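You operate a simulated robot arm through the tools that you are given. There is no shell and no other tool. Be economical: measure what you need, move in short steps, check, and stop when the job is done.

You run a simulated robot arm. Do the job below in one go: nothing can be reset, and whatever is moved stays where it is left.

Task
Brush the brown and the purple onion bulb clean on the roller and put them back.
Fine: switch the roller on for it and off again; leave the third bulb muddy.

It is judged by the outcome, as a careful person would: the job done as asked, and still so three seconds after it is handed in. It fails if anything else is knocked over, pushed out of place, dropped, spilled or broken.

Robot
A 6-joint arm with a two-finger parallel gripper, fixed in place. Base frame: the origin is at the foot of the arm, x ahead of it, y to its left, z up; the work surface is at about z = 4. Lengths are in mm, angles in rad, forces in N, time in s.
With the tool pointing down near the work surface it reaches from about 140 to 580 mm from the base axis. Its first joint turns from -1.152 to 1.152 rad. Payload 2.1 kg.
The TCP is the grasp point between the finger pads, 30 mm short of the fingertips. In the tool frame z runs along the fingers and y along their closing line. The gripper opens to 94 mm. The fingers are 28 mm wide and 10 mm thick; the gripper's body (50 by 96 mm) begins 55 mm behind the TCP.
Orientation is that of the tool frame in the base frame, as [roll, pitch, yaw] about the fixed x, y, z axes, in that order (R = Rz(yaw) Ry(pitch) Rx(roll)). With the fingers straight down and closing along the base's y, the tool's x points along the base's -x, its y along +y and its z along -z.

Tools
- The arm moves only by the tool arm_command. Its arguments are lists of equal length, an entry for each row: "slide": the shift along the tool's x, y, z in units of 25 mm (1.0 is 25 mm), a list of three; "angular": the turn, a rotation vector about the tool's x, y, z in units of 6 degrees (1.0 is 6 degrees), a list of three. In form: {"slide": [[dx, dy, dz], ...], "angular": [[rx, ry, rz], ...]}. A call has 1 to 20 rows; each row shifts and turns the commanded pose from where the row before left it, along the tool's axes as they then stand. "fingers" is the closure, from 0 (fully open) to 1 (shut), set as the call begins (left out, the last holds). A call with a number of a shift or a turn outside -1 to 1 is refused whole. A row lasts 0.2 s, in which the tool goes at most 50 mm and 0.15 rad; a call with a longer step from one row to the next is refused whole, and so is a gripper value outside its range. A pose out of reach is approached as far as the arm can. The call stops where the force on the tool passes 40 N (or 10 N more than at its start, if that is more) or the arm is blocked; 0.2 s more then pass. Each finger travels about 72 mm/s and halts on what it meets, pressing with about 28 N; the grip force reading is that of the motor and also rises with nothing between the fingers. The clock runs only during rows and for 0.2 s after the last one: add rows that do not move to give the fingers time. It gives the time, the measured TCP pose, the force on the tool (base axes), the opening and the grip force at its end, in the units of the frame above (readings bear some noise), and new pictures: "views" is both (left out), scene, wrist or none.
- Cameras (640 x 400 px; columns grow to the right, rows downward): "scene" is fixed at [62.9, -371, 496.1]; the picture's right is [0.72, -0.70, 0.00], its down [-0.33, -0.34, -0.88] and it looks along [0.61, 0.63, -0.48] (base axes); focal length 319 px, centre (320, 200). "wrist" rides on the gripper at [-37, 0, -58] in the tool frame; the picture's right is [0.00, -1.00, 0.00], its down [0.97, 0.00, -0.24] and it looks along [0.24, 0.00, 0.97] (tool axes); focal length 218 px, centre (320, 200). There is no depth. A picture from a camera that has moved, and an enlarged one, comes with that camera's place and axes in the base frame and with its lens.
- zoom(camera, box): a new picture of the part [left, top, right, bottom] of that camera's present view, enlarged. It takes no simulated time.
- hand_in(): hands the job in; it is judged then, once.

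Work in short steps. Places have to be worked out from the pictures, the camera data and where the tool is seen: move nearer, look again, correct. Check each grasp and each placing, and mend what went wrong. You have 120 turns and 150 pictures in all, those below and enlarged ones among them. Open the gripper and draw the arm clear of the work before you hand the job in, unless the task says otherwise; then end with one line.

The tools are called after ">>>" as a command line: name --argument value ..., lists and objects as JSON in quotes. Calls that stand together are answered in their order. arm_command: Moves the arm, as the interface text tells. Its arguments: {"type":"object","properties":{"slide":{"type":"array","items":{"type":"array","items":{"type":"number"}}},"angular":{"type":"array","items":{"type":"array","items":{"type":"number"}}},"fingers":{"type":"number"},"views":{"type":"string","enum":["both","scene","wrist","none"]}},"required":["slide","angular"]} The other tools are called the same way: zoom (camera, box) takes an enlarged picture of a part of a camera's view; hand_in () hands the job in.

At the start:

```text
t: 0.0
ee_pos: [298.2, -81.7, 283.3]
ee_rot: [-3.141, 0.002, -3.14]
ft_force: [-0.2, -0.2, 0.3]
opening: 94.1
grip_force: 0.2
```

scene: 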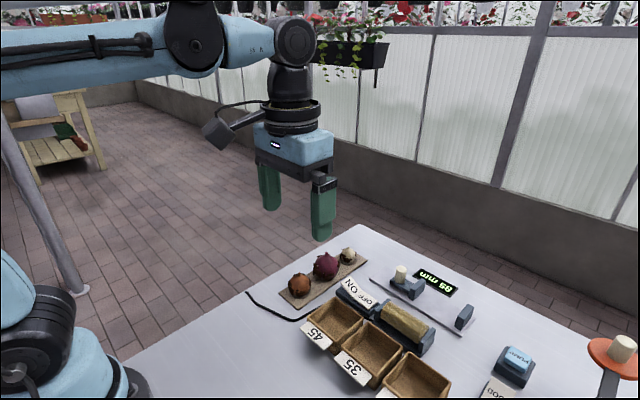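
wrist: 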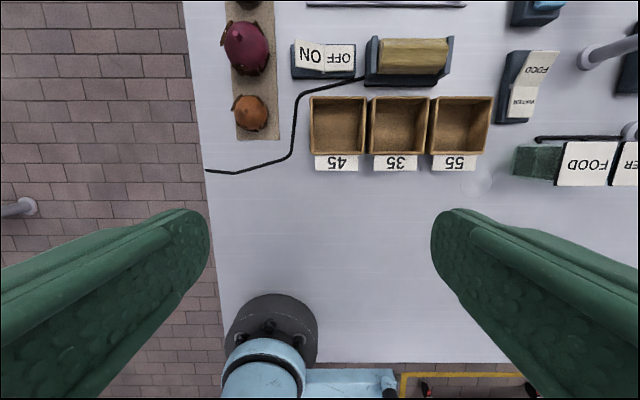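

I'll take enlarged views of the workspace first to read the switch, the roller and the bulbs.

>>> zoom --camera "scene" --box '[240, 220, 500, 390]'

>>> zoom --camera "wrist" --box '[190, 0, 510, 200]'

```text
2.35 times, centred on (370, 305) of scene
camera zoom: at [62.9, -371.0, 496.1], right [0.72, -0.7, 0.0], down [-0.33, -0.34, -0.88], along [0.61, 0.63, -0.48], focal length 752 px, centre (202, -47)
```

zoom: 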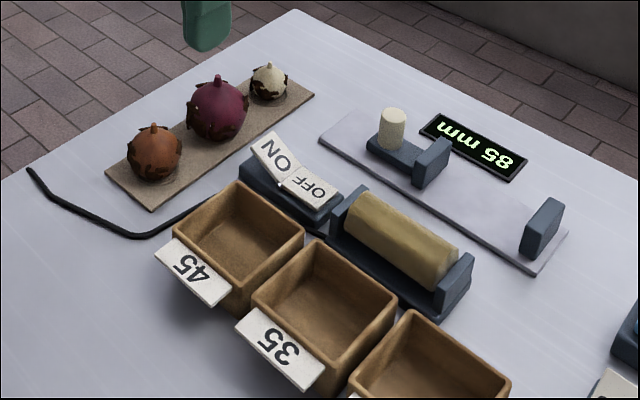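

```text
2.00 times, centred on (350, 100) of wrist
camera zoom: at [336.2, -82.8, 342.5], right [0.0, -1.0, 0.0], down [-0.97, 0.0, 0.24], along [-0.24, 0.0, -0.97], focal length 436 px, centre (260, 400)
```

zoom: 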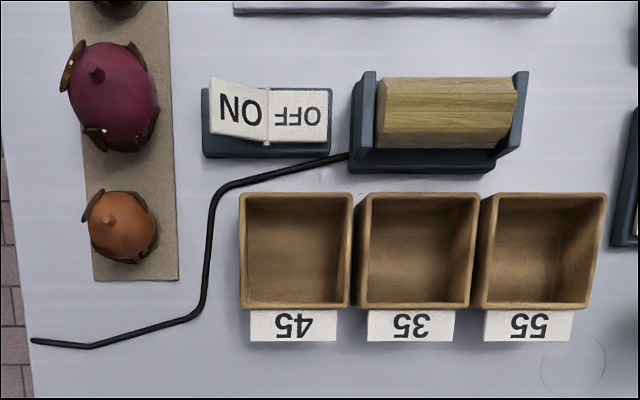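

The switch is a rocker with the ON side raised, so the roller is off now. I'll move forward to look at the bulbs, switch and roller from above.

>>> arm_command --slide '[[-1, 0.2, 0], [-1, 0.2, 0], [-1, 0.2, 0], [-1, 0.2, 0], [-1, 0, 0]]' --angular '[[0, 0, 0], [0, 0, 0], [0, 0, 0], [0, 0, 0], [0, 0, 0]]' --fingers 1 --views "wrist"

>>> zoom --camera "wrist" --box '[180, 0, 500, 200]'

```text
t: 1.2
ee_pos: [424.6, -61.8, 283.9]
ee_rot: [-3.139, 0.003, -3.14]
ft_force: [0.2, -0.7, -0.4]
opening: 0.1
grip_force: 28.2
camera wrist: at [461.3, -63.0, 342.6], right [0.0, -1.0, 0.0], down [-0.97, 0.0, 0.24], along [-0.24, 0.0, -0.97], focal length 218 px, centre (320, 200)
```

wrist: 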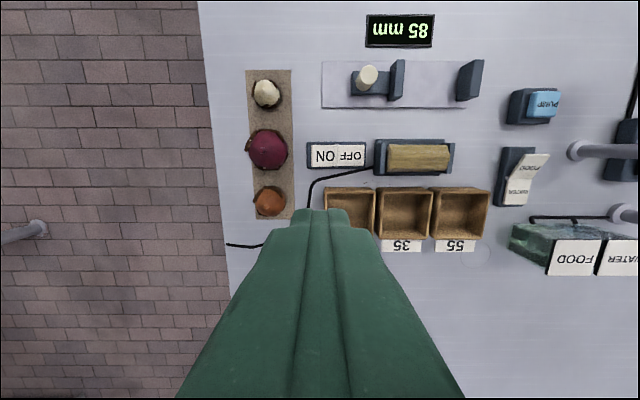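

```text
2.00 times, centred on (340, 100) of wrist
camera zoom: at [461.3, -63.0, 342.6], right [0.0, -1.0, 0.0], down [-0.97, 0.0, 0.24], along [-0.24, 0.0, -0.97], focal length 436 px, centre (280, 400)
```

zoom: 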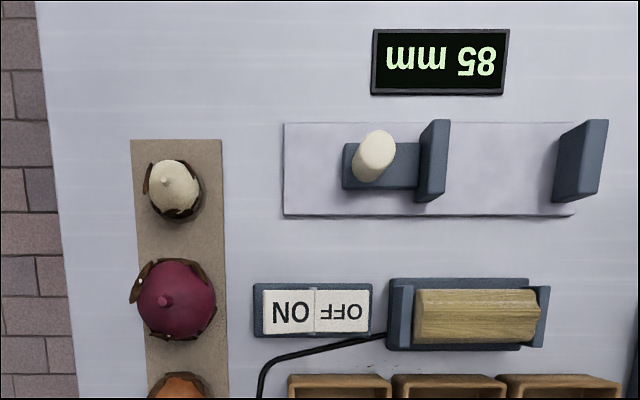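

Estimates in the base frame: brown at about (380,15), purple (456,9), white (528,9), ON pad (449,-70), OFF pad (449,-105), and the roller axis along y at x≈446, z≈40. I'll descend with closed fingers above the ON side and check the alignment.

>>> arm_command --slide '[[-1, -0.32, 0], [0, 0, 1], [0, 0, 1], [0, 0, 1], [0, 0, 1], [0, 0, 1], [0, 0, 1], [0, 0, 1], [0, 0, 0]]' --angular '[[0, 0, 0], [0, 0, 0], [0, 0, 0], [0, 0, 0], [0, 0, 0], [0, 0, 0], [0, 0, 0], [0, 0, 0], [0, 0, 0]]' --views "both"

>>> zoom --camera "scene" --box '[280, 200, 480, 350]'

```text
t: 3.2
ee_pos: [449.6, -69.7, 108.5]
ee_rot: [3.141, 0.002, -3.14]
ft_force: [-1.0, -0.4, -0.8]
opening: 0.0
grip_force: 28.1
camera wrist: at [486.3, -70.7, 167.3], right [0.0, -1.0, 0.0], down [-0.97, 0.0, 0.24], along [-0.24, 0.0, -0.97], focal length 218 px, centre (320, 200)
```

scene: 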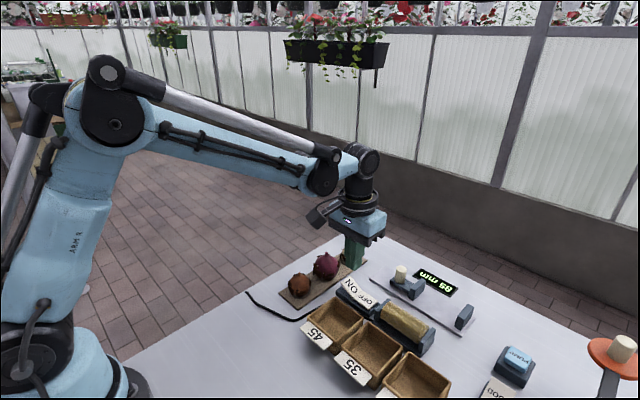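
wrist: 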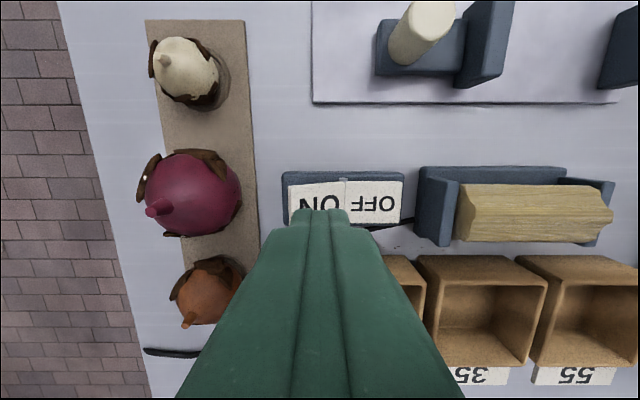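

```text
2.67 times, centred on (380, 275) of scene
camera zoom: at [62.9, -371.0, 496.1], right [0.72, -0.7, 0.0], down [-0.33, -0.34, -0.88], along [0.61, 0.63, -0.48], focal length 852 px, centre (160, 0)
```

zoom: 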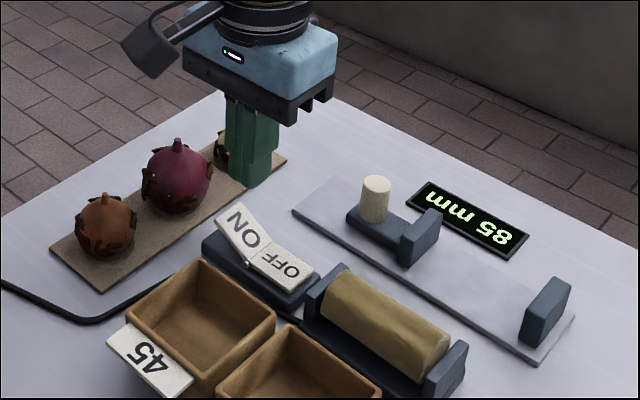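

The tip is above the ON pad. I'll shift slightly to its outer half and press down gradually.

>>> arm_command --slide '[[0, 0.2, 0.8], [0, 0, 0.6], [0, 0, 0.3], [0, 0, 0.2], [0, 0, 0.2], [0, 0, 0]]' --angular '[[0, 0, 0], [0, 0, 0], [0, 0, 0], [0, 0, 0], [0, 0, 0], [0, 0, 0]]' --views "none"

>>> zoom --camera "scene" --box '[320, 230, 460, 340]'

```text
t: 4.6
ee_pos: [449.9, -64.9, 57.0]
ee_rot: [3.141, 0.003, -3.141]
ft_force: [0.5, -0.4, 1.1]
opening: 0.1
grip_force: 27.7
```

```text
3.64 times, centred on (390, 285) of scene
camera zoom: at [62.9, -371.0, 496.1], right [0.72, -0.7, 0.0], down [-0.33, -0.34, -0.88], along [0.61, 0.63, -0.48], focal length 1162 px, centre (66, -109)
```

zoom: 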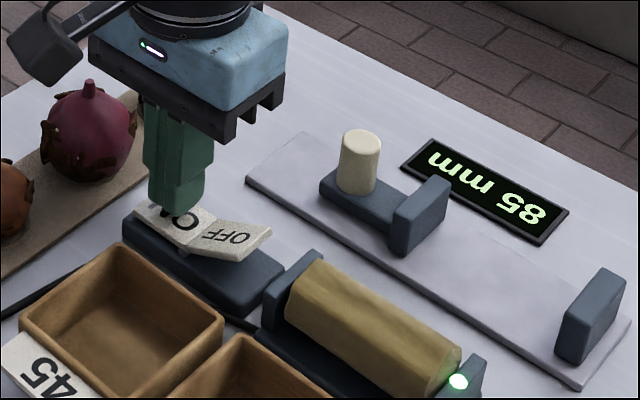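

The rocker has flipped and the green lamp is lit, so the roller runs. I'll raise, open the fingers and inspect the bulbs' mud.

>>> arm_command --slide '[[0, 0, -1], [0, 0, -1], [0, 0, -1], [1, 1, -1], [1, 1, 0], [0.6, 1, 0], [0, 0.2, 0]]' --angular '[[0, 0, 0], [0, 0, 0], [0, 0, 0], [0, 0, 0], [0, 0, 0], [0, 0, 0], [0, 0, 0]]' --fingers 0 --views "wrist"

>>> zoom --camera "scene" --box '[270, 235, 370, 315]'

```text
t: 6.2
ee_pos: [383.4, 15.2, 156.3]
ee_rot: [3.14, 0.001, -3.141]
ft_force: [0.3, 0.1, 0.3]
opening: 94.4
grip_force: 0.0
camera wrist: at [420.9, 15.1, 215.1], right [0.0, -1.0, 0.0], down [-0.97, 0.0, 0.24], along [-0.24, 0.0, -0.97], focal length 218 px, centre (320, 200)
```

wrist: 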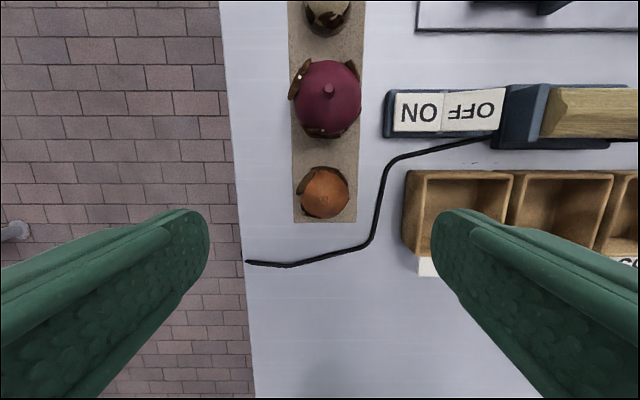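

```text
5.00 times, centred on (320, 275) of scene
camera zoom: at [62.9, -371.0, 496.1], right [0.72, -0.7, 0.0], down [-0.33, -0.34, -0.88], along [0.61, 0.63, -0.48], focal length 1597 px, centre (320, -175)
```

zoom: 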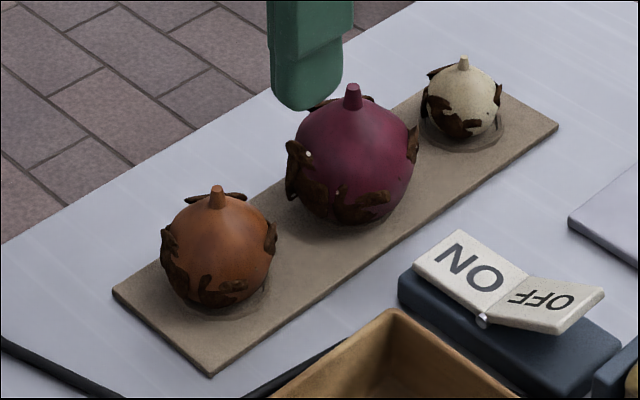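

Mud sits in patches around the equator. I'll look closer at the top views to choose the grip angle.

>>> zoom --camera "wrist" --box '[270, 40, 380, 230]'

>>> zoom --camera "scene" --box '[280, 245, 350, 300]'

```text
2.11 times, centred on (325, 135) of wrist
camera zoom: at [420.9, 15.1, 215.1], right [0.0, -1.0, 0.0], down [-0.97, 0.0, 0.24], along [-0.24, 0.0, -0.97], focal length 460 px, centre (310, 337)
```

zoom: 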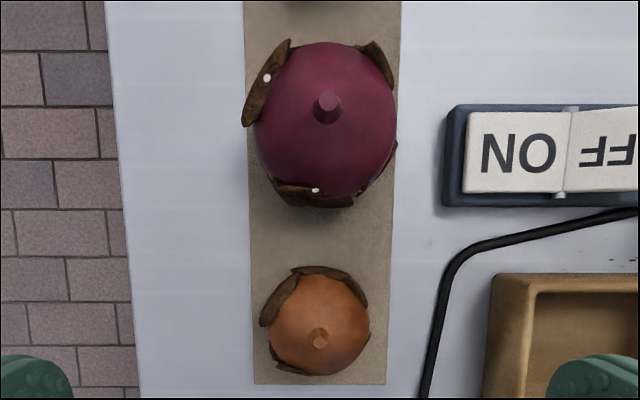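

```text
7.27 times, centred on (315, 272) of scene
camera zoom: at [62.9, -371.0, 496.1], right [0.72, -0.7, 0.0], down [-0.33, -0.34, -0.88], along [0.61, 0.63, -0.48], focal length 2323 px, centre (356, -327)
```

zoom: 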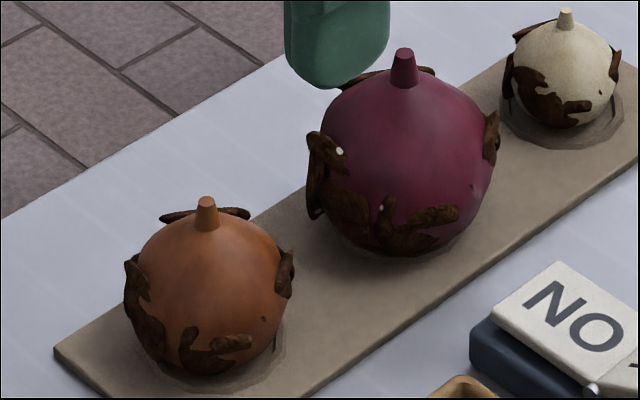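

Gaps in brown's mud lie roughly at ±y, so I'll grip it closing along y. I'll lower to just above with a partly closed gripper and check centring.

>>> arm_command --slide '[[0.1, -0.17, 1], [0, 0, 1], [0, 0, 1], [0, 0, 0.2], [0, 0, 0]]' --angular '[[0, 0, 0], [0, 0, 0], [0, 0, 0], [0, 0, 0], [0, 0, 0]]' --fingers 0.25 --views "both"

>>> zoom --camera "scene" --box '[270, 220, 370, 310]'

```text
t: 7.4
ee_pos: [382.4, 11.2, 75.0]
ee_rot: [-3.141, 0.001, -3.139]
ft_force: [0.4, -0.7, -0.2]
opening: 70.6
grip_force: 0.1
camera wrist: at [418.8, 9.9, 134.5], right [0.0, -1.0, 0.0], down [-0.97, 0.0, 0.24], along [-0.24, 0.0, -0.97], focal length 218 px, centre (320, 200)
```

scene: 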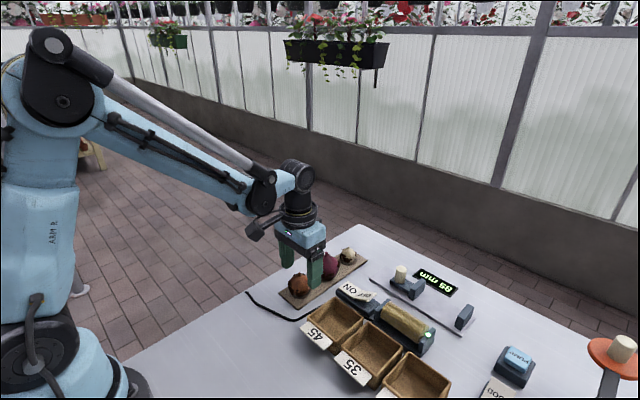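
wrist: 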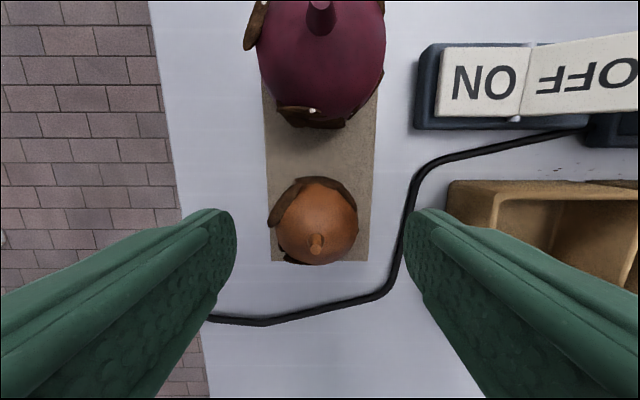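

```text
4.44 times, centred on (320, 265) of scene
camera zoom: at [62.9, -371.0, 496.1], right [0.72, -0.7, 0.0], down [-0.33, -0.34, -0.88], along [0.61, 0.63, -0.48], focal length 1420 px, centre (320, -89)
```

zoom: 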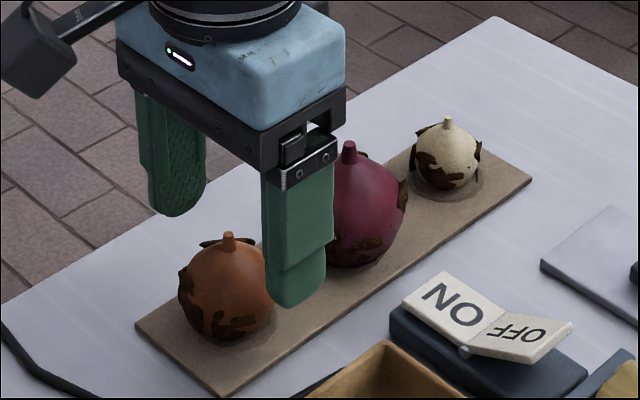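

Brown's centre works out at (380.5,11). I'll lower to z≈47 and close.

>>> arm_command --slide '[[0.07, 0, 0.6], [0, 0, 0.52], [0, 0, 0]]' --angular '[[0, 0, 0], [0, 0, 0], [0, 0, 0]]' --views "none"

>>> arm_command --slide '[[0, 0, 0], [0, 0, 0], [0, 0, 0], [0, 0, 0]]' --angular '[[0, 0, 0], [0, 0, 0], [0, 0, 0], [0, 0, 0]]' --fingers 1 --views "none"

>>> zoom --camera "scene" --box '[270, 230, 370, 310]'

```text
t: 8.2
ee_pos: [380.3, 11.8, 48.2]
ee_rot: [-3.14, 0.002, -3.139]
ft_force: [0.1, 0.6, -0.5]
opening: 70.5
grip_force: 0.1
```

```text
t: 9.2
ee_pos: [380.4, 11.0, 47.0]
ee_rot: [-3.141, 0.003, -3.14]
ft_force: [0.0, -0.6, 0.0]
opening: 43.2
grip_force: 27.8
```

```text
5.00 times, centred on (320, 270) of scene
camera zoom: at [62.9, -371.0, 496.1], right [0.72, -0.7, 0.0], down [-0.33, -0.34, -0.88], along [0.61, 0.63, -0.48], focal length 1597 px, centre (320, -150)
```

zoom: 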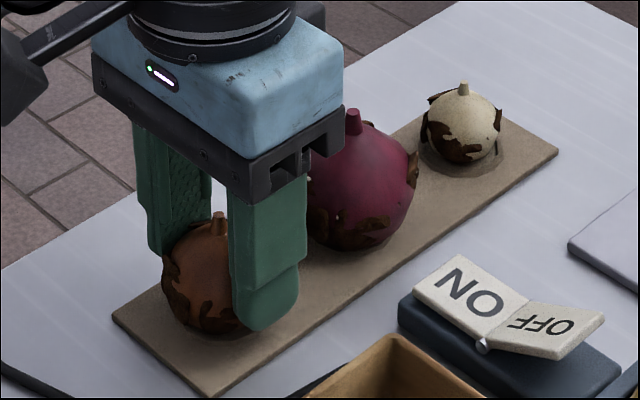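

Gripped at opening 43. I'll lift and travel to above the roller.

>>> arm_command --slide '[[0, 0, -0.6], [0, 0, -1], [0, 0, -1], [0, 0, -1], [-0.4, -1, 0], [-0.4, -1, 0], [-0.4, -1, 0], [-0.4, -1, 0], [-0.4, -1, 0], [-0.4, -1, 0], [-0.24, -1, 0], [0, -1, 0], [0, -0.36, 0], [0, 0, 0]]' --angular '[[0, 0, 0], [0, 0, 0], [0, 0, 0], [0, 0, 0], [0, 0, 0], [0, 0, 0], [0, 0, 0], [0, 0, 0], [0, 0, 0], [0, 0, 0], [0, 0, 0], [0, 0, 0], [0, 0, 0], [0, 0, 0]]' --views "both"

>>> zoom --camera "scene" --box '[350, 200, 490, 360]'

```text
t: 12.2
ee_pos: [446.6, -199.8, 138.2]
ee_rot: [-3.141, 0.003, -3.14]
ft_force: [-0.4, -0.4, -0.9]
opening: 43.3
grip_force: 27.6
camera wrist: at [483.7, -199.2, 196.9], right [0.0, -1.0, 0.0], down [-0.97, 0.0, 0.24], along [-0.24, 0.0, -0.97], focal length 218 px, centre (320, 200)
```

scene: 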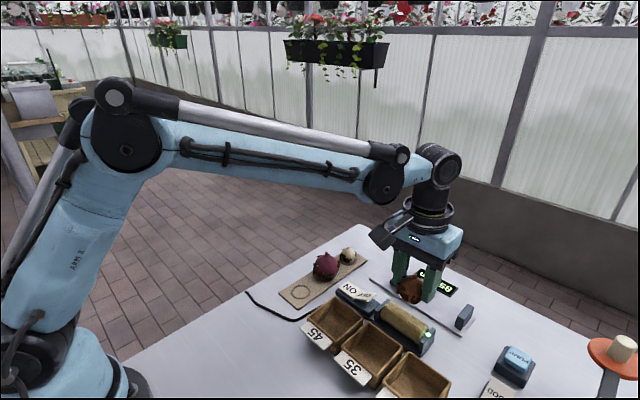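
wrist: 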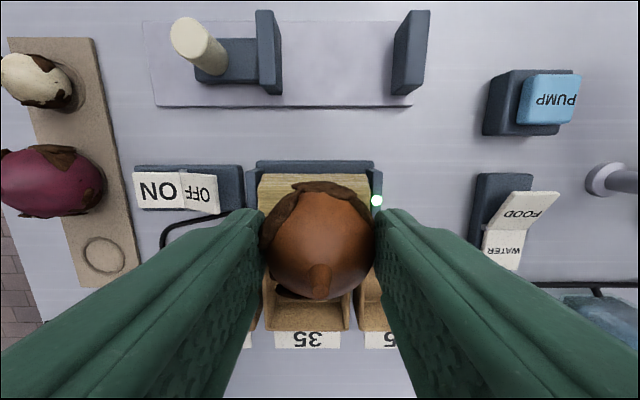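

```text
2.50 times, centred on (420, 280) of scene
camera zoom: at [62.9, -371.1, 496.1], right [0.72, -0.7, 0.0], down [-0.33, -0.34, -0.88], along [0.61, 0.63, -0.48], focal length 799 px, centre (70, 0)
```

zoom: 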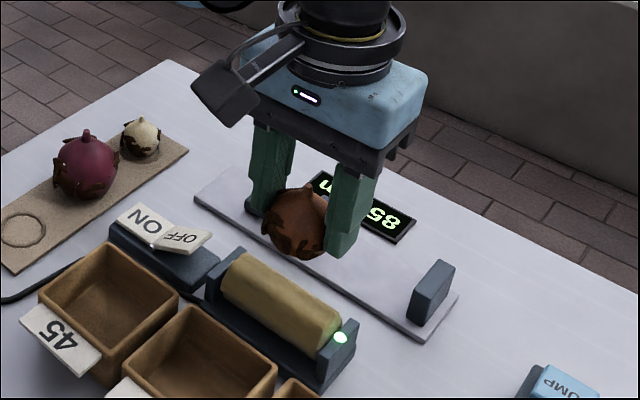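

The roller spans y≈-156 to -233 with its axis at x≈446. I'll centre over it at y≈-195 and lower slowly to feel the contact.

>>> arm_command --slide '[[0, 0.18, 0.6], [0, 0, 0.6], [0, 0, 0.2], [0, 0, 0.1], [0, 0, 0.1], [0, 0, 0]]' --angular '[[0, 0, 0], [0, 0, 0], [0, 0, 0], [0, 0, 0], [0, 0, 0], [0, 0, 0]]' --views "none"

>>> zoom --camera "scene" --box '[360, 230, 460, 350]'

```text
t: 13.6
ee_pos: [446.1, -193.8, 98.7]
ee_rot: [3.141, 0.003, -3.14]
ft_force: [-0.3, 0.4, -0.7]
opening: 43.1
grip_force: 27.9
```

```text
3.33 times, centred on (410, 290) of scene
camera zoom: at [62.9, -371.0, 496.1], right [0.72, -0.7, 0.0], down [-0.33, -0.34, -0.88], along [0.61, 0.63, -0.48], focal length 1065 px, centre (20, -100)
```

zoom: 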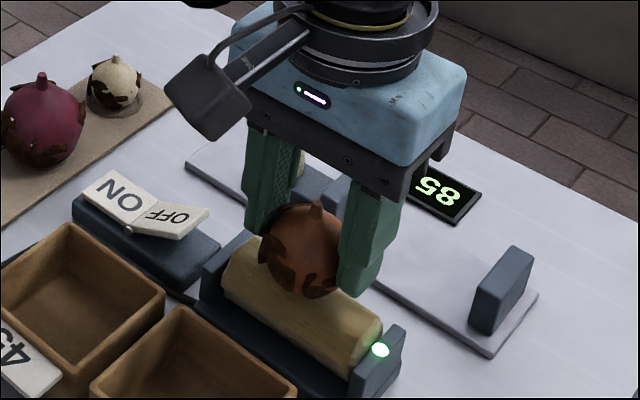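

Not touching yet. I'll continue down in 1.5 mm steps.

>>> arm_command --slide '[[0, 0, 0.06], [0, 0, 0.06], [0, 0, 0.06], [0, 0, 0]]' --angular '[[0, 0, 0], [0, 0, 0], [0, 0, 0], [0, 0, 0]]' --views "none"

>>> arm_command --slide '[[0, 0, 0.06], [0, 0, 0.06], [0, 0, 0]]' --angular '[[0, 0, 0], [0, 0, 0], [0, 0, 0]]' --views "none"

>>> arm_command --slide '[[0, 0, 0.06], [0, 0, 0.06], [0, 0, 0]]' --angular '[[0, 0, 0], [0, 0, 0], [0, 0, 0]]' --views "none"

>>> zoom --camera "scene" --box '[360, 230, 460, 350]'

```text
t: 14.6
ee_pos: [446.0, -193.8, 93.1]
ee_rot: [3.14, 0.001, -3.141]
ft_force: [0.6, 0.0, 0.2]
opening: 43.4
grip_force: 28.3
```

```text
t: 15.4
ee_pos: [446.3, -194.7, 91.3]
ee_rot: [-3.14, 0.002, -3.14]
ft_force: [-0.1, -2.2, 22.7]
opening: 43.2
grip_force: 27.9
```

```text
t: 16.2
ee_pos: [447.3, -193.0, 88.1]
ee_rot: [3.141, 0.002, -3.14]
ft_force: [-0.1, 0.4, 22.9]
opening: 43.1
grip_force: 27.7
```

```text
3.33 times, centred on (410, 290) of scene
camera zoom: at [62.8, -371.0, 496.2], right [0.72, -0.7, 0.0], down [-0.33, -0.34, -0.88], along [0.61, 0.63, -0.48], focal length 1065 px, centre (20, -100)
```

zoom: 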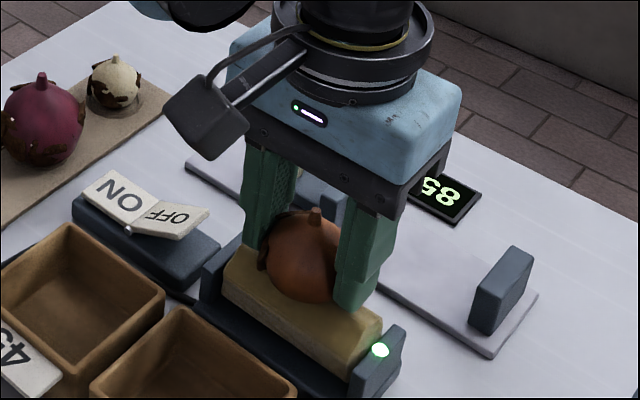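

Contact at z≈91 has already cleared the facing mud, and the bulb slid up in the fingers a few mm. I'll ease off slightly and roll the bulb about the closing axis to brush the +x side.

>>> arm_command --slide '[[0, 0, -0.08], [-0.075, 0, 0], [-0.075, 0, 0], [-0.075, 0, 0], [-0.075, 0, 0], [0, 0, 0]]' --angular '[[0, 0, 0], [0, 1, 0], [0, 1, 0], [0, 1, 0], [0, 1, 0], [0, 0, 0]]' --views "none"

>>> arm_command --slide '[[-0.075, 0, 0], [-0.075, 0, 0], [-0.075, 0, 0], [0, 0, 0]]' --angular '[[0, 1, 0], [0, 1, 0], [0, 1, 0], [0, 0, 0]]' --views "wrist"

>>> zoom --camera "scene" --box '[360, 230, 460, 350]'

```text
t: 17.6
ee_pos: [452.4, -194.9, 89.8]
ee_rot: [3.142, -0.421, 3.141]
ft_force: [-3.2, 0.3, 8.9]
opening: 43.1
grip_force: 28.1
```

```text
t: 18.6
ee_pos: [454.8, -193.3, 87.1]
ee_rot: [3.141, -0.47, -3.141]
ft_force: [-5.1, 0.4, 17.5]
opening: 42.9
grip_force: 27.7
out of reach, approached as far as the arm can: row 1, 2, 3
camera wrist: at [513.7, -194.1, 124.3], right [0.0, -1.0, 0.0], down [-0.76, 0.0, 0.65], along [-0.65, 0.0, -0.76], focal length 218 px, centre (320, 200)
```

wrist: 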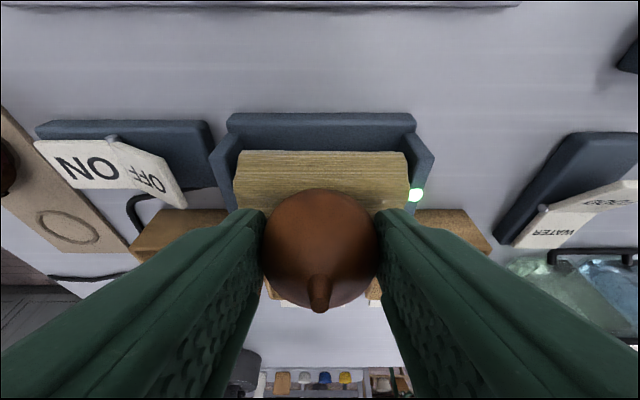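

```text
3.33 times, centred on (410, 290) of scene
camera zoom: at [62.8, -371.0, 496.2], right [0.72, -0.7, 0.0], down [-0.33, -0.34, -0.88], along [0.61, 0.63, -0.48], focal length 1065 px, centre (20, -100)
```

zoom: 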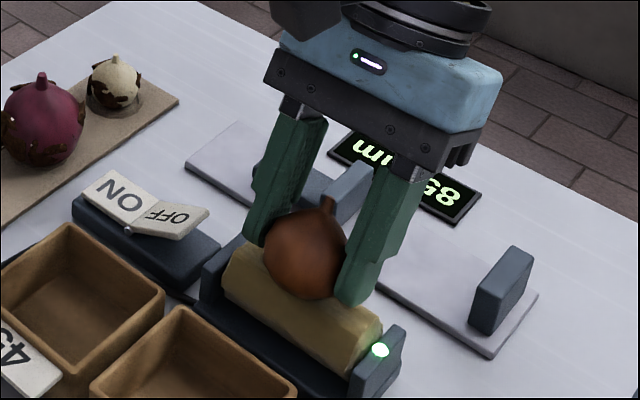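

The visible faces look clean already, though reach limited the tilt to 27°. Now I'll roll back through vertical to the other tilt.

>>> arm_command --slide '[[0.075, 0, 0], [0.075, 0, 0], [0.075, 0, 0], [0.075, 0, 0], [0.075, 0, 0], [0, 0, 0]]' --angular '[[0, -1, 0], [0, -1, 0], [0, -1, 0], [0, -1, 0], [0, -1, 0], [0, 0, 0]]' --views "none"

```text
t: 20.0
ee_pos: [445.0, -193.6, 90.2]
ee_rot: [3.141, 0.055, -3.141]
ft_force: [0.9, -0.3, -0.3]
opening: 43.1
grip_force: 27.9
```

>>> arm_command --slide '[[0.075, 0, 0.06], [0.075, 0, 0], [0.075, 0, 0], [0.075, 0, 0], [0, 0, 0]]' --angular '[[0, -1, 0], [0, -1, 0], [0, -1, 0], [0, -1, 0], [0, 0, 0]]' --views "none"

>>> arm_command --slide '[[0.075, 0, 0], [0.075, 0, 0], [0.075, 0, 0], [0, 0, 0]]' --angular '[[0, -1, 0], [0, -1, 0], [0, -1, 0], [0, 0, 0]]' --views "none"

>>> zoom --camera "scene" --box '[360, 230, 460, 350]'

```text
t: 21.2
ee_pos: [438.0, -193.1, 87.6]
ee_rot: [3.14, 0.476, 3.141]
ft_force: [-10.0, -1.2, 16.5]
opening: 43.0
grip_force: 27.6
```

```text
t: 22.2
ee_pos: [432.9, -193.6, 84.1]
ee_rot: [3.142, 0.79, -3.139]
ft_force: [0.1, 0.2, 1.0]
opening: 43.2
grip_force: 27.5
```

```text
3.33 times, centred on (410, 290) of scene
camera zoom: at [62.9, -371.0, 496.1], right [0.72, -0.7, 0.0], down [-0.33, -0.34, -0.88], along [0.61, 0.63, -0.48], focal length 1065 px, centre (20, -100)
```

zoom: 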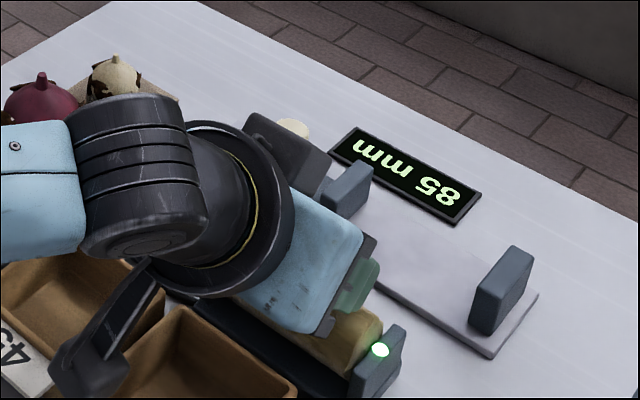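

Tilted 45° the other way with light contact. I'll return upright, lift, and inspect the bulb all round.

>>> arm_command --slide '[[-0.075, 0, -0.4], [-0.075, 0, -0.2], [-0.075, 0, -0.2], [-0.075, 0, -0.2], [-0.075, 0, -0.2], [-0.075, 0, -0.5], [-0.075, 0, -1], [0, 0, -1], [0, 0, 0]]' --angular '[[0, 1, 0], [0, 1, 0], [0, 1, 0], [0, 1, 0], [0, 1, 0], [0, 1, 0], [0, 1, 0], [0, 0.5, 0], [0, 0, 0]]' --views "wrist"

>>> zoom --camera "scene" --box '[360, 200, 460, 320]'

>>> zoom --camera "wrist" --box '[240, 140, 400, 320]'

```text
t: 24.2
ee_pos: [418.5, -194.2, 176.1]
ee_rot: [-3.141, 0.002, -3.141]
ft_force: [0.2, 0.7, -0.7]
opening: 43.3
grip_force: 28.0
camera wrist: at [455.7, -194.4, 235.5], right [0.0, -1.0, 0.0], down [-0.97, 0.0, 0.24], along [-0.24, 0.0, -0.97], focal length 218 px, centre (320, 200)
```

wrist: 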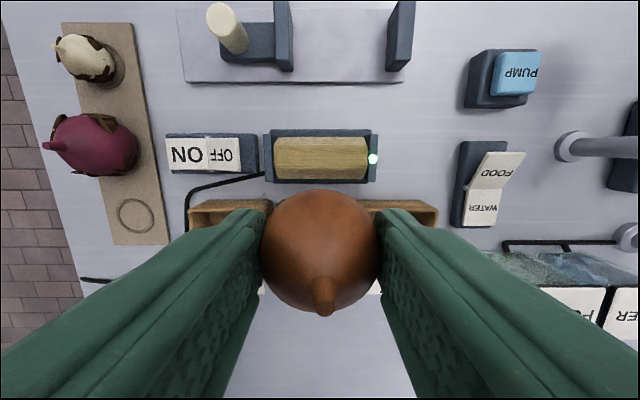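

```text
3.33 times, centred on (410, 260) of scene
camera zoom: at [62.9, -371.0, 496.1], right [0.72, -0.7, 0.0], down [-0.33, -0.34, -0.88], along [0.61, 0.63, -0.48], focal length 1065 px, centre (20, 0)
```

zoom: 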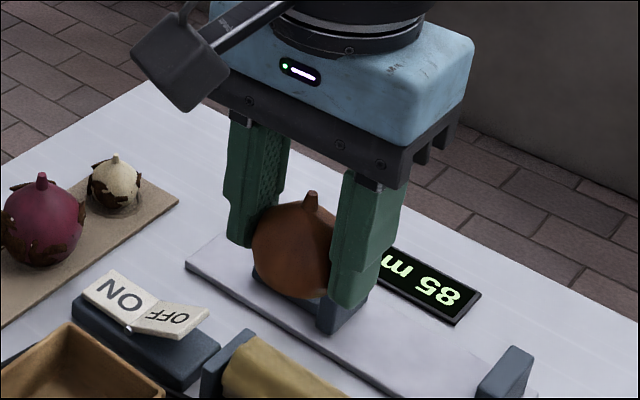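

```text
2.22 times, centred on (320, 230) of wrist
camera zoom: at [455.7, -194.4, 235.5], right [0.0, -1.0, 0.0], down [-0.97, 0.0, 0.24], along [-0.24, 0.0, -0.97], focal length 485 px, centre (320, 133)
```

zoom: 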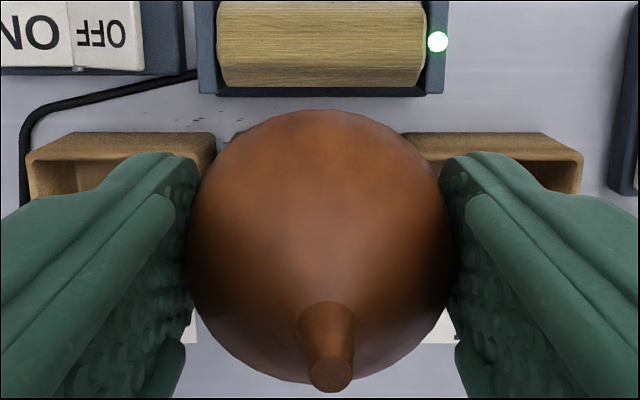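

The top and sides look clean. I'll tilt the fingers toward the scene camera to check the underside.

>>> arm_command --slide '[[1, 0, -1], [1, 0, -1], [1, 0, -0.5], [0, 0, 0], [0, 0, 0], [0, 0, 0], [0, 0, 0], [0, 0, 0], [0, 0, 0], [0, 0, 0], [0, 0, 0], [0, 0, 0]]' --angular '[[0, 0, 0], [0, 1, 0], [0, 1, 0], [0, 1, 0], [0, 1, 0], [0, 1, 0], [0, 1, 0], [0, 1, 0], [0, 1, 0], [0, 1, 0], [0, 1, 0], [0, 0, 0]]' --views "scene"

```text
t: 26.8
ee_pos: [343.2, -200.7, 240.2]
ee_rot: [-3.129, -0.492, -3.14]
ft_force: [0.2, 0.5, 0.0]
opening: 43.1
grip_force: 28.4
out of reach, approached as far as the arm can: row 6, 7, 8, 9, 10, 11
```

scene: 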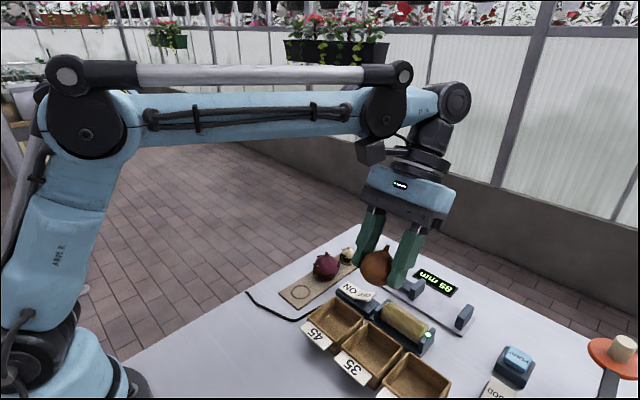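

>>> zoom --camera "scene" --box '[340, 220, 430, 300]'

```text
5.00 times, centred on (385, 260) of scene
camera zoom: at [62.9, -371.0, 496.1], right [0.72, -0.7, 0.0], down [-0.33, -0.34, -0.88], along [0.61, 0.63, -0.48], focal length 1597 px, centre (-5, -100)
```

zoom: 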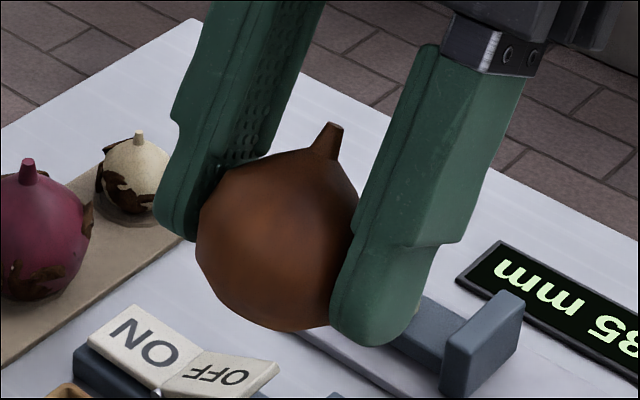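

Clean here. I'll return upright, then travel back above brown's hollow and check for mud under the fingers after placing.

>>> arm_command --slide '[[0, 0, 0], [0, 0, 0], [0, 0, 0], [0, 0, 0], [0, 0, 0], [0, 0, 0]]' --angular '[[0, -1, 0], [0, -1, 0], [0, -1, 0], [0, -1, 0], [0, -0.7, 0], [0, 0, 0]]' --views "none"

```text
t: 28.2
ee_pos: [343.2, -201.2, 241.1]
ee_rot: [-3.131, 0.003, -3.133]
ft_force: [0.6, 0.7, -0.3]
opening: 43.4
grip_force: 27.8
```

>>> arm_command --slide '[[-0.2, 1, 0], [-0.2, 1, 0], [-0.2, 1, 0], [-0.2, 1, 0], [-0.2, 1, 0], [-0.2, 1, 0], [-0.2, 1, 0], [-0.09, 1, 0], [0, 0.49, 1], [0, 0, 1], [0, 0, 1], [0, 0, 1], [0, 0, 1], [0, 0, 1], [0, 0, 0]]' --angular '[[0, 0, 0], [0, 0, 0], [0, 0, 0], [0, 0, 0], [0, 0, 0], [0, 0, 0], [0, 0, 0], [0, 0, 0], [0, 0, 0], [0, 0, 0], [0, 0, 0], [0, 0, 0], [0, 0, 0], [0, 0, 0], [0, 0, 0]]' --views "wrist"

>>> zoom --camera "scene" --box '[260, 210, 370, 310]'

```text
t: 31.4
ee_pos: [379.1, 11.6, 89.9]
ee_rot: [-3.13, -0.001, -3.135]
ft_force: [0.9, 0.2, 0.0]
opening: 43.1
grip_force: 28.2
camera wrist: at [415.8, 11.4, 148.0], right [0.01, -1.0, 0.01], down [-0.97, 0.0, 0.24], along [-0.24, -0.01, -0.97], focal length 218 px, centre (320, 200)
```

wrist: 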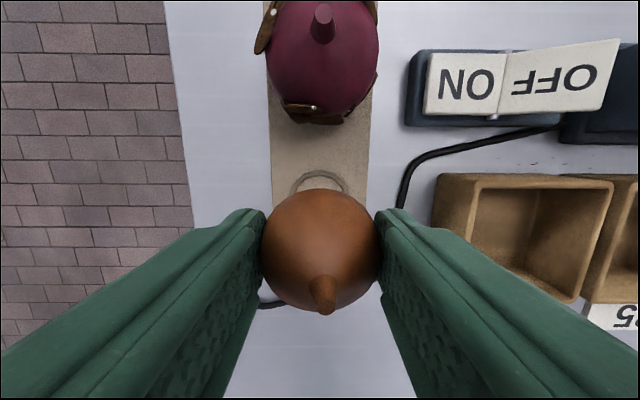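

```text
4.00 times, centred on (315, 260) of scene
camera zoom: at [62.9, -371.0, 496.1], right [0.72, -0.7, 0.0], down [-0.33, -0.34, -0.88], along [0.61, 0.63, -0.48], focal length 1278 px, centre (340, -40)
```

zoom: 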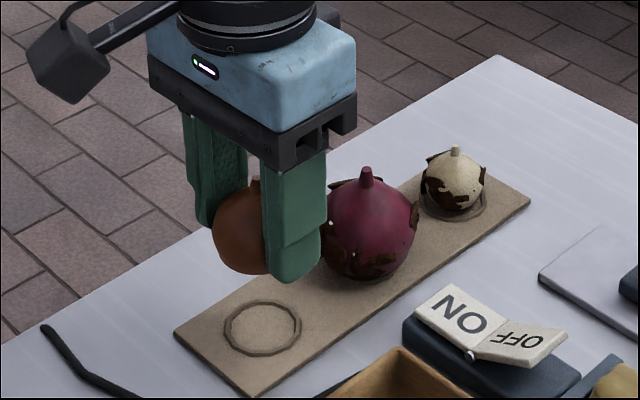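

>>> arm_command --slide '[[-0.05, -0.02, 0.8], [0, 0, 0.6], [0, 0, 0.16], [0, 0, 0.1], [0, 0, 0.06], [0, 0, 0]]' --angular '[[0, 0, 0], [0, 0, 0], [0, 0, 0], [0, 0, 0], [0, 0, 0], [0, 0, 0]]' --views "none"

>>> arm_command --slide '[[0, 0, 0.04], [0, 0, 0.04], [0, 0, 0]]' --angular '[[0, 0, 0], [0, 0, 0], [0, 0, 0]]' --views "none"

>>> zoom --camera "scene" --box '[260, 210, 370, 310]'

```text
t: 32.8
ee_pos: [380.7, 11.0, 47.2]
ee_rot: [-3.13, 0.0, -3.134]
ft_force: [0.0, 0.5, -0.1]
opening: 43.0
grip_force: 28.0
```

```text
t: 33.6
ee_pos: [380.0, 10.0, 43.8]
ee_rot: [-3.131, 0.001, -3.135]
ft_force: [0.0, -0.5, -0.9]
opening: 42.8
grip_force: 28.3
```

```text
4.00 times, centred on (315, 260) of scene
camera zoom: at [62.9, -371.0, 496.1], right [0.72, -0.7, 0.0], down [-0.33, -0.34, -0.88], along [0.61, 0.63, -0.48], focal length 1278 px, centre (340, -40)
```

zoom: 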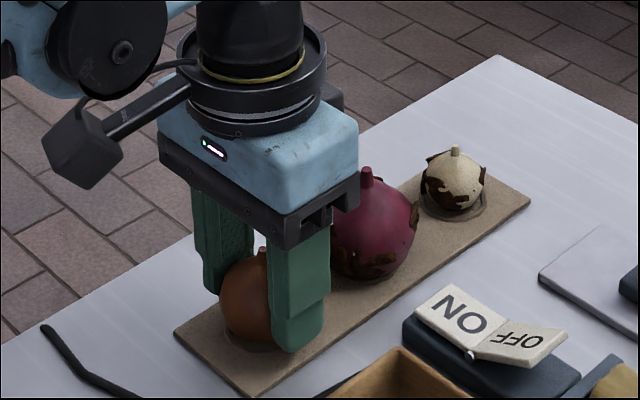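

>>> arm_command --slide '[[0, 0, 0.04], [0, 0, 0.04], [0, 0, 0]]' --angular '[[0, 0, 0], [0, 0, 0], [0, 0, 0]]' --views "none"

>>> arm_command --slide '[[0, 0, 0.04], [0, 0, 0]]' --angular '[[0, 0, 0], [0, 0, 0]]' --views "none"

```text
t: 34.4
ee_pos: [379.2, 9.0, 40.8]
ee_rot: [-3.132, 0.0, -3.135]
ft_force: [0.8, 0.0, -0.5]
opening: 43.0
grip_force: 28.3
```

```text
t: 35.0
ee_pos: [379.3, 8.9, 41.6]
ee_rot: [-3.131, 0.001, -3.133]
ft_force: [-1.6, 0.6, 18.8]
opening: 43.0
grip_force: 28.1
```

Contact felt at z≈41. I'll ease up 1 mm, open, and lift to look.

>>> arm_command --slide '[[0, 0, -0.04], [0, 0, 0]]' --angular '[[0, 0, 0], [0, 0, 0]]' --fingers 0.25 --views "none"

>>> arm_command --slide '[[0, 0, -0.8], [0, 0, -1], [0, 0, -1], [0, 0, -1], [0, 0, 0]]' --angular '[[0, 0, 0], [0, 0, 0], [0, 0, 0], [0, 0, 0], [0, 0, 0]]' --views "wrist"

>>> zoom --camera "scene" --box '[270, 235, 370, 315]'

>>> zoom --camera "wrist" --box '[260, 40, 380, 250]'

```text
t: 35.6
ee_pos: [379.4, 8.5, 42.2]
ee_rot: [-3.13, 0.0, -3.136]
ft_force: [-0.1, 0.3, -0.9]
opening: 70.4
grip_force: 0.1
```

```text
t: 36.8
ee_pos: [380.1, 11.5, 136.6]
ee_rot: [-3.133, 0.002, -3.135]
ft_force: [-0.1, 0.1, 0.0]
opening: 70.5
grip_force: 0.1
camera wrist: at [417.3, 11.5, 196.1], right [0.01, -1.0, 0.01], down [-0.97, 0.0, 0.24], along [-0.24, -0.01, -0.97], focal length 218 px, centre (320, 200)
```

wrist: 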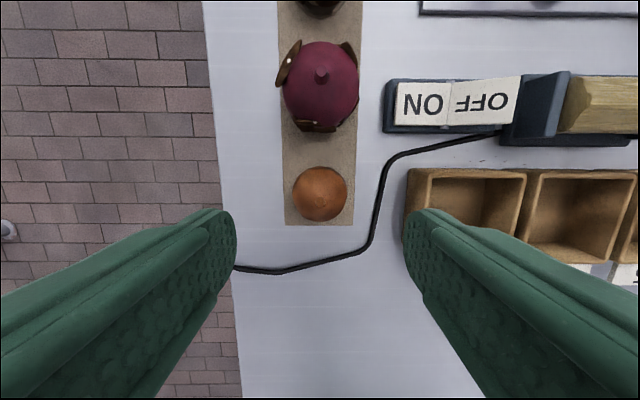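

```text
5.00 times, centred on (320, 275) of scene
camera zoom: at [62.9, -371.0, 496.1], right [0.72, -0.7, 0.0], down [-0.33, -0.34, -0.88], along [0.61, 0.63, -0.48], focal length 1597 px, centre (320, -175)
```

zoom: 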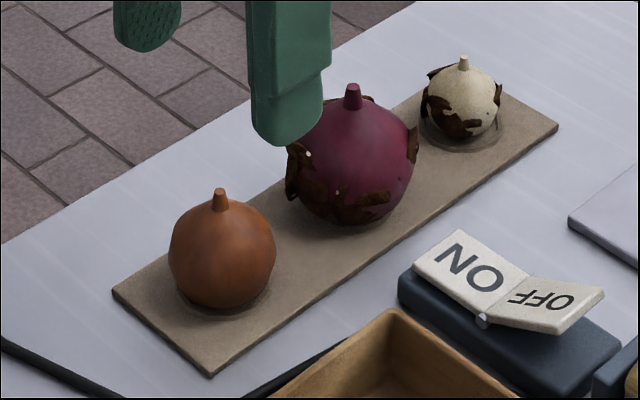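

```text
1.90 times, centred on (320, 145) of wrist
camera zoom: at [417.3, 11.5, 196.1], right [0.01, -1.0, 0.01], down [-0.97, 0.0, 0.24], along [-0.24, -0.01, -0.97], focal length 416 px, centre (320, 305)
```

zoom: 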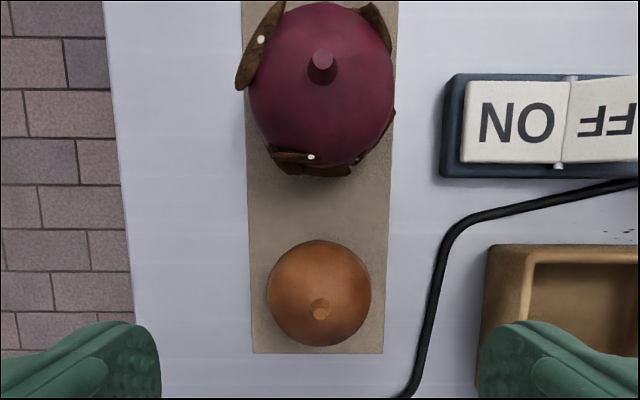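

Brown is clean and back in its hollow. Purple's centre is about (455,10), with mud gaps also at ±y; I'll move above it and lower partway.

>>> arm_command --slide '[[-1, 0, 0], [-1, 0, 0], [-1, -0.06, 0], [0, 0, 1], [0, 0, 1], [0, 0, 0]]' --angular '[[-0.08, 0, 0], [0, 0, 0], [0, 0, 0], [0, 0, 0], [0, 0, 0], [0, 0, 0]]' --fingers 0.2 --views "wrist"

>>> zoom --camera "scene" --box '[280, 210, 380, 300]'

```text
t: 38.2
ee_pos: [454.5, 9.4, 86.6]
ee_rot: [-3.14, 0.0, -3.135]
ft_force: [0.5, -0.9, 0.7]
opening: 75.3
grip_force: 0.0
camera wrist: at [491.4, 9.2, 145.1], right [0.01, -1.0, 0.0], down [-0.97, -0.01, 0.24], along [-0.24, 0.0, -0.97], focal length 218 px, centre (320, 200)
```

wrist: 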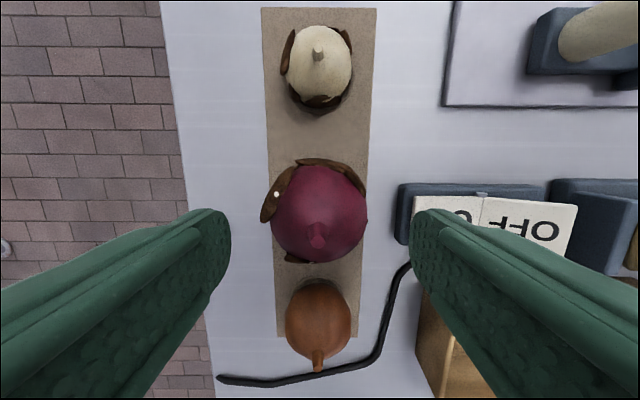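

```text
4.44 times, centred on (330, 255) of scene
camera zoom: at [62.9, -371.0, 496.1], right [0.72, -0.7, 0.0], down [-0.33, -0.34, -0.88], along [0.61, 0.63, -0.48], focal length 1420 px, centre (276, -44)
```

zoom: 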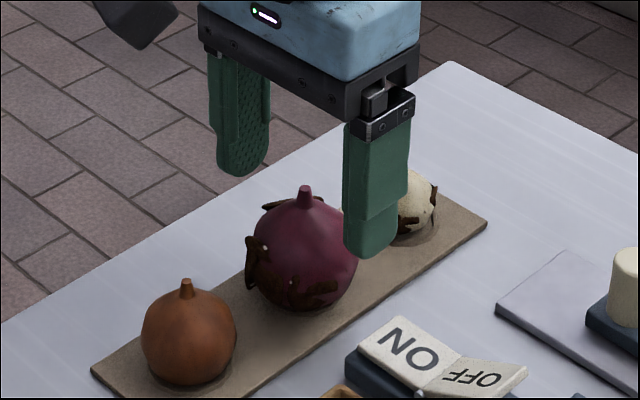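

Right finger would pass close to the switch base, so I'll narrow the opening to about 66 mm and yaw slightly to sit in the mud gaps, then descend to z≈52.

>>> arm_command --slide '[[-0.04, 0, 0], [0, 0, 0], [0, 0, 0.5], [0, 0, 0.5], [0, 0, 0.38], [0, 0, 0]]' --angular '[[0, 0, -0.8], [0, 0, -0.8], [0, 0, 0], [0, 0, 0], [0, 0, 0], [0, 0, 0]]' --fingers 0.3 --views "wrist"

>>> zoom --camera "scene" --box '[290, 220, 390, 310]'

```text
t: 39.6
ee_pos: [455.9, 8.7, 52.6]
ee_rot: [-3.141, 0.0, -2.97]
ft_force: [0.2, -0.3, -0.1]
opening: 65.9
grip_force: 0.0
camera wrist: at [492.5, 15.8, 111.2], right [0.17, -0.98, 0.0], down [-0.96, -0.17, 0.24], along [-0.24, -0.04, -0.97], focal length 218 px, centre (320, 200)
```

wrist: 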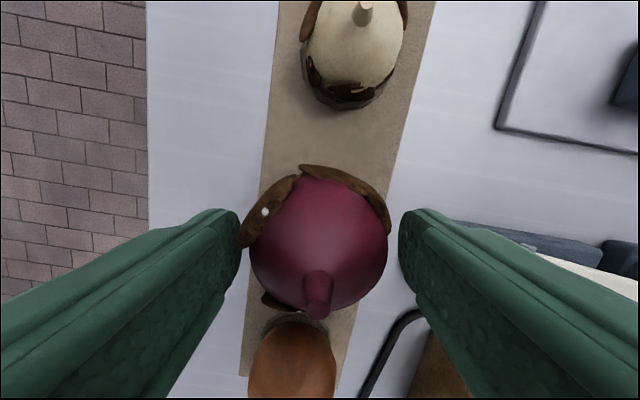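

```text
4.44 times, centred on (340, 265) of scene
camera zoom: at [62.9, -371.0, 496.1], right [0.72, -0.7, 0.0], down [-0.33, -0.34, -0.88], along [0.61, 0.63, -0.48], focal length 1420 px, centre (231, -89)
```

zoom: 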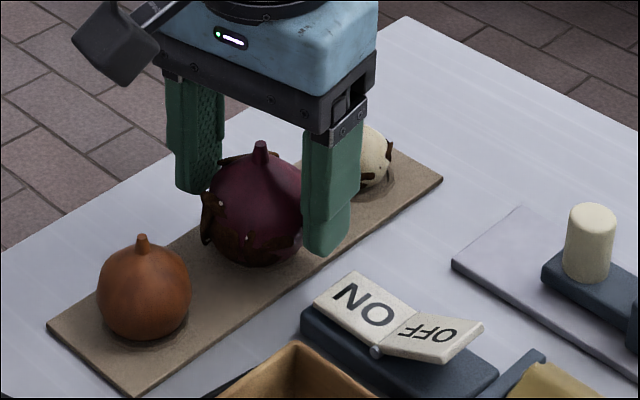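

Centred well. Closing.

>>> arm_command --slide '[[0, 0, 0], [0, 0, 0], [0, 0, 0]]' --angular '[[0, 0, 0], [0, 0, 0], [0, 0, 0]]' --fingers 1 --views "wrist"

>>> zoom --camera "scene" --box '[290, 220, 390, 310]'

```text
t: 40.4
ee_pos: [455.3, 10.2, 52.8]
ee_rot: [-3.141, 0.0, -2.969]
ft_force: [-0.1, -0.1, 0.1]
opening: 53.0
grip_force: 28.0
camera wrist: at [492.4, 15.7, 111.4], right [0.17, -0.98, 0.0], down [-0.96, -0.17, 0.24], along [-0.24, -0.04, -0.97], focal length 218 px, centre (320, 200)
```

wrist: 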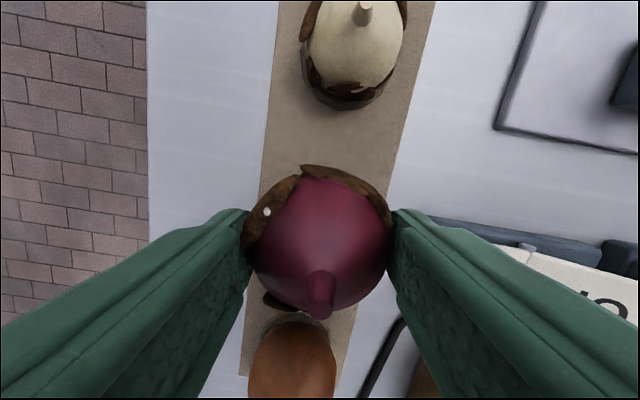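

```text
4.44 times, centred on (340, 265) of scene
camera zoom: at [62.9, -371.0, 496.1], right [0.72, -0.7, 0.0], down [-0.33, -0.34, -0.88], along [0.61, 0.63, -0.48], focal length 1420 px, centre (231, -89)
```

zoom: 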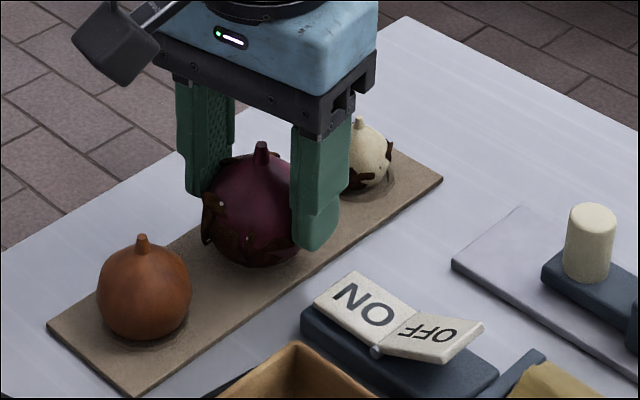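

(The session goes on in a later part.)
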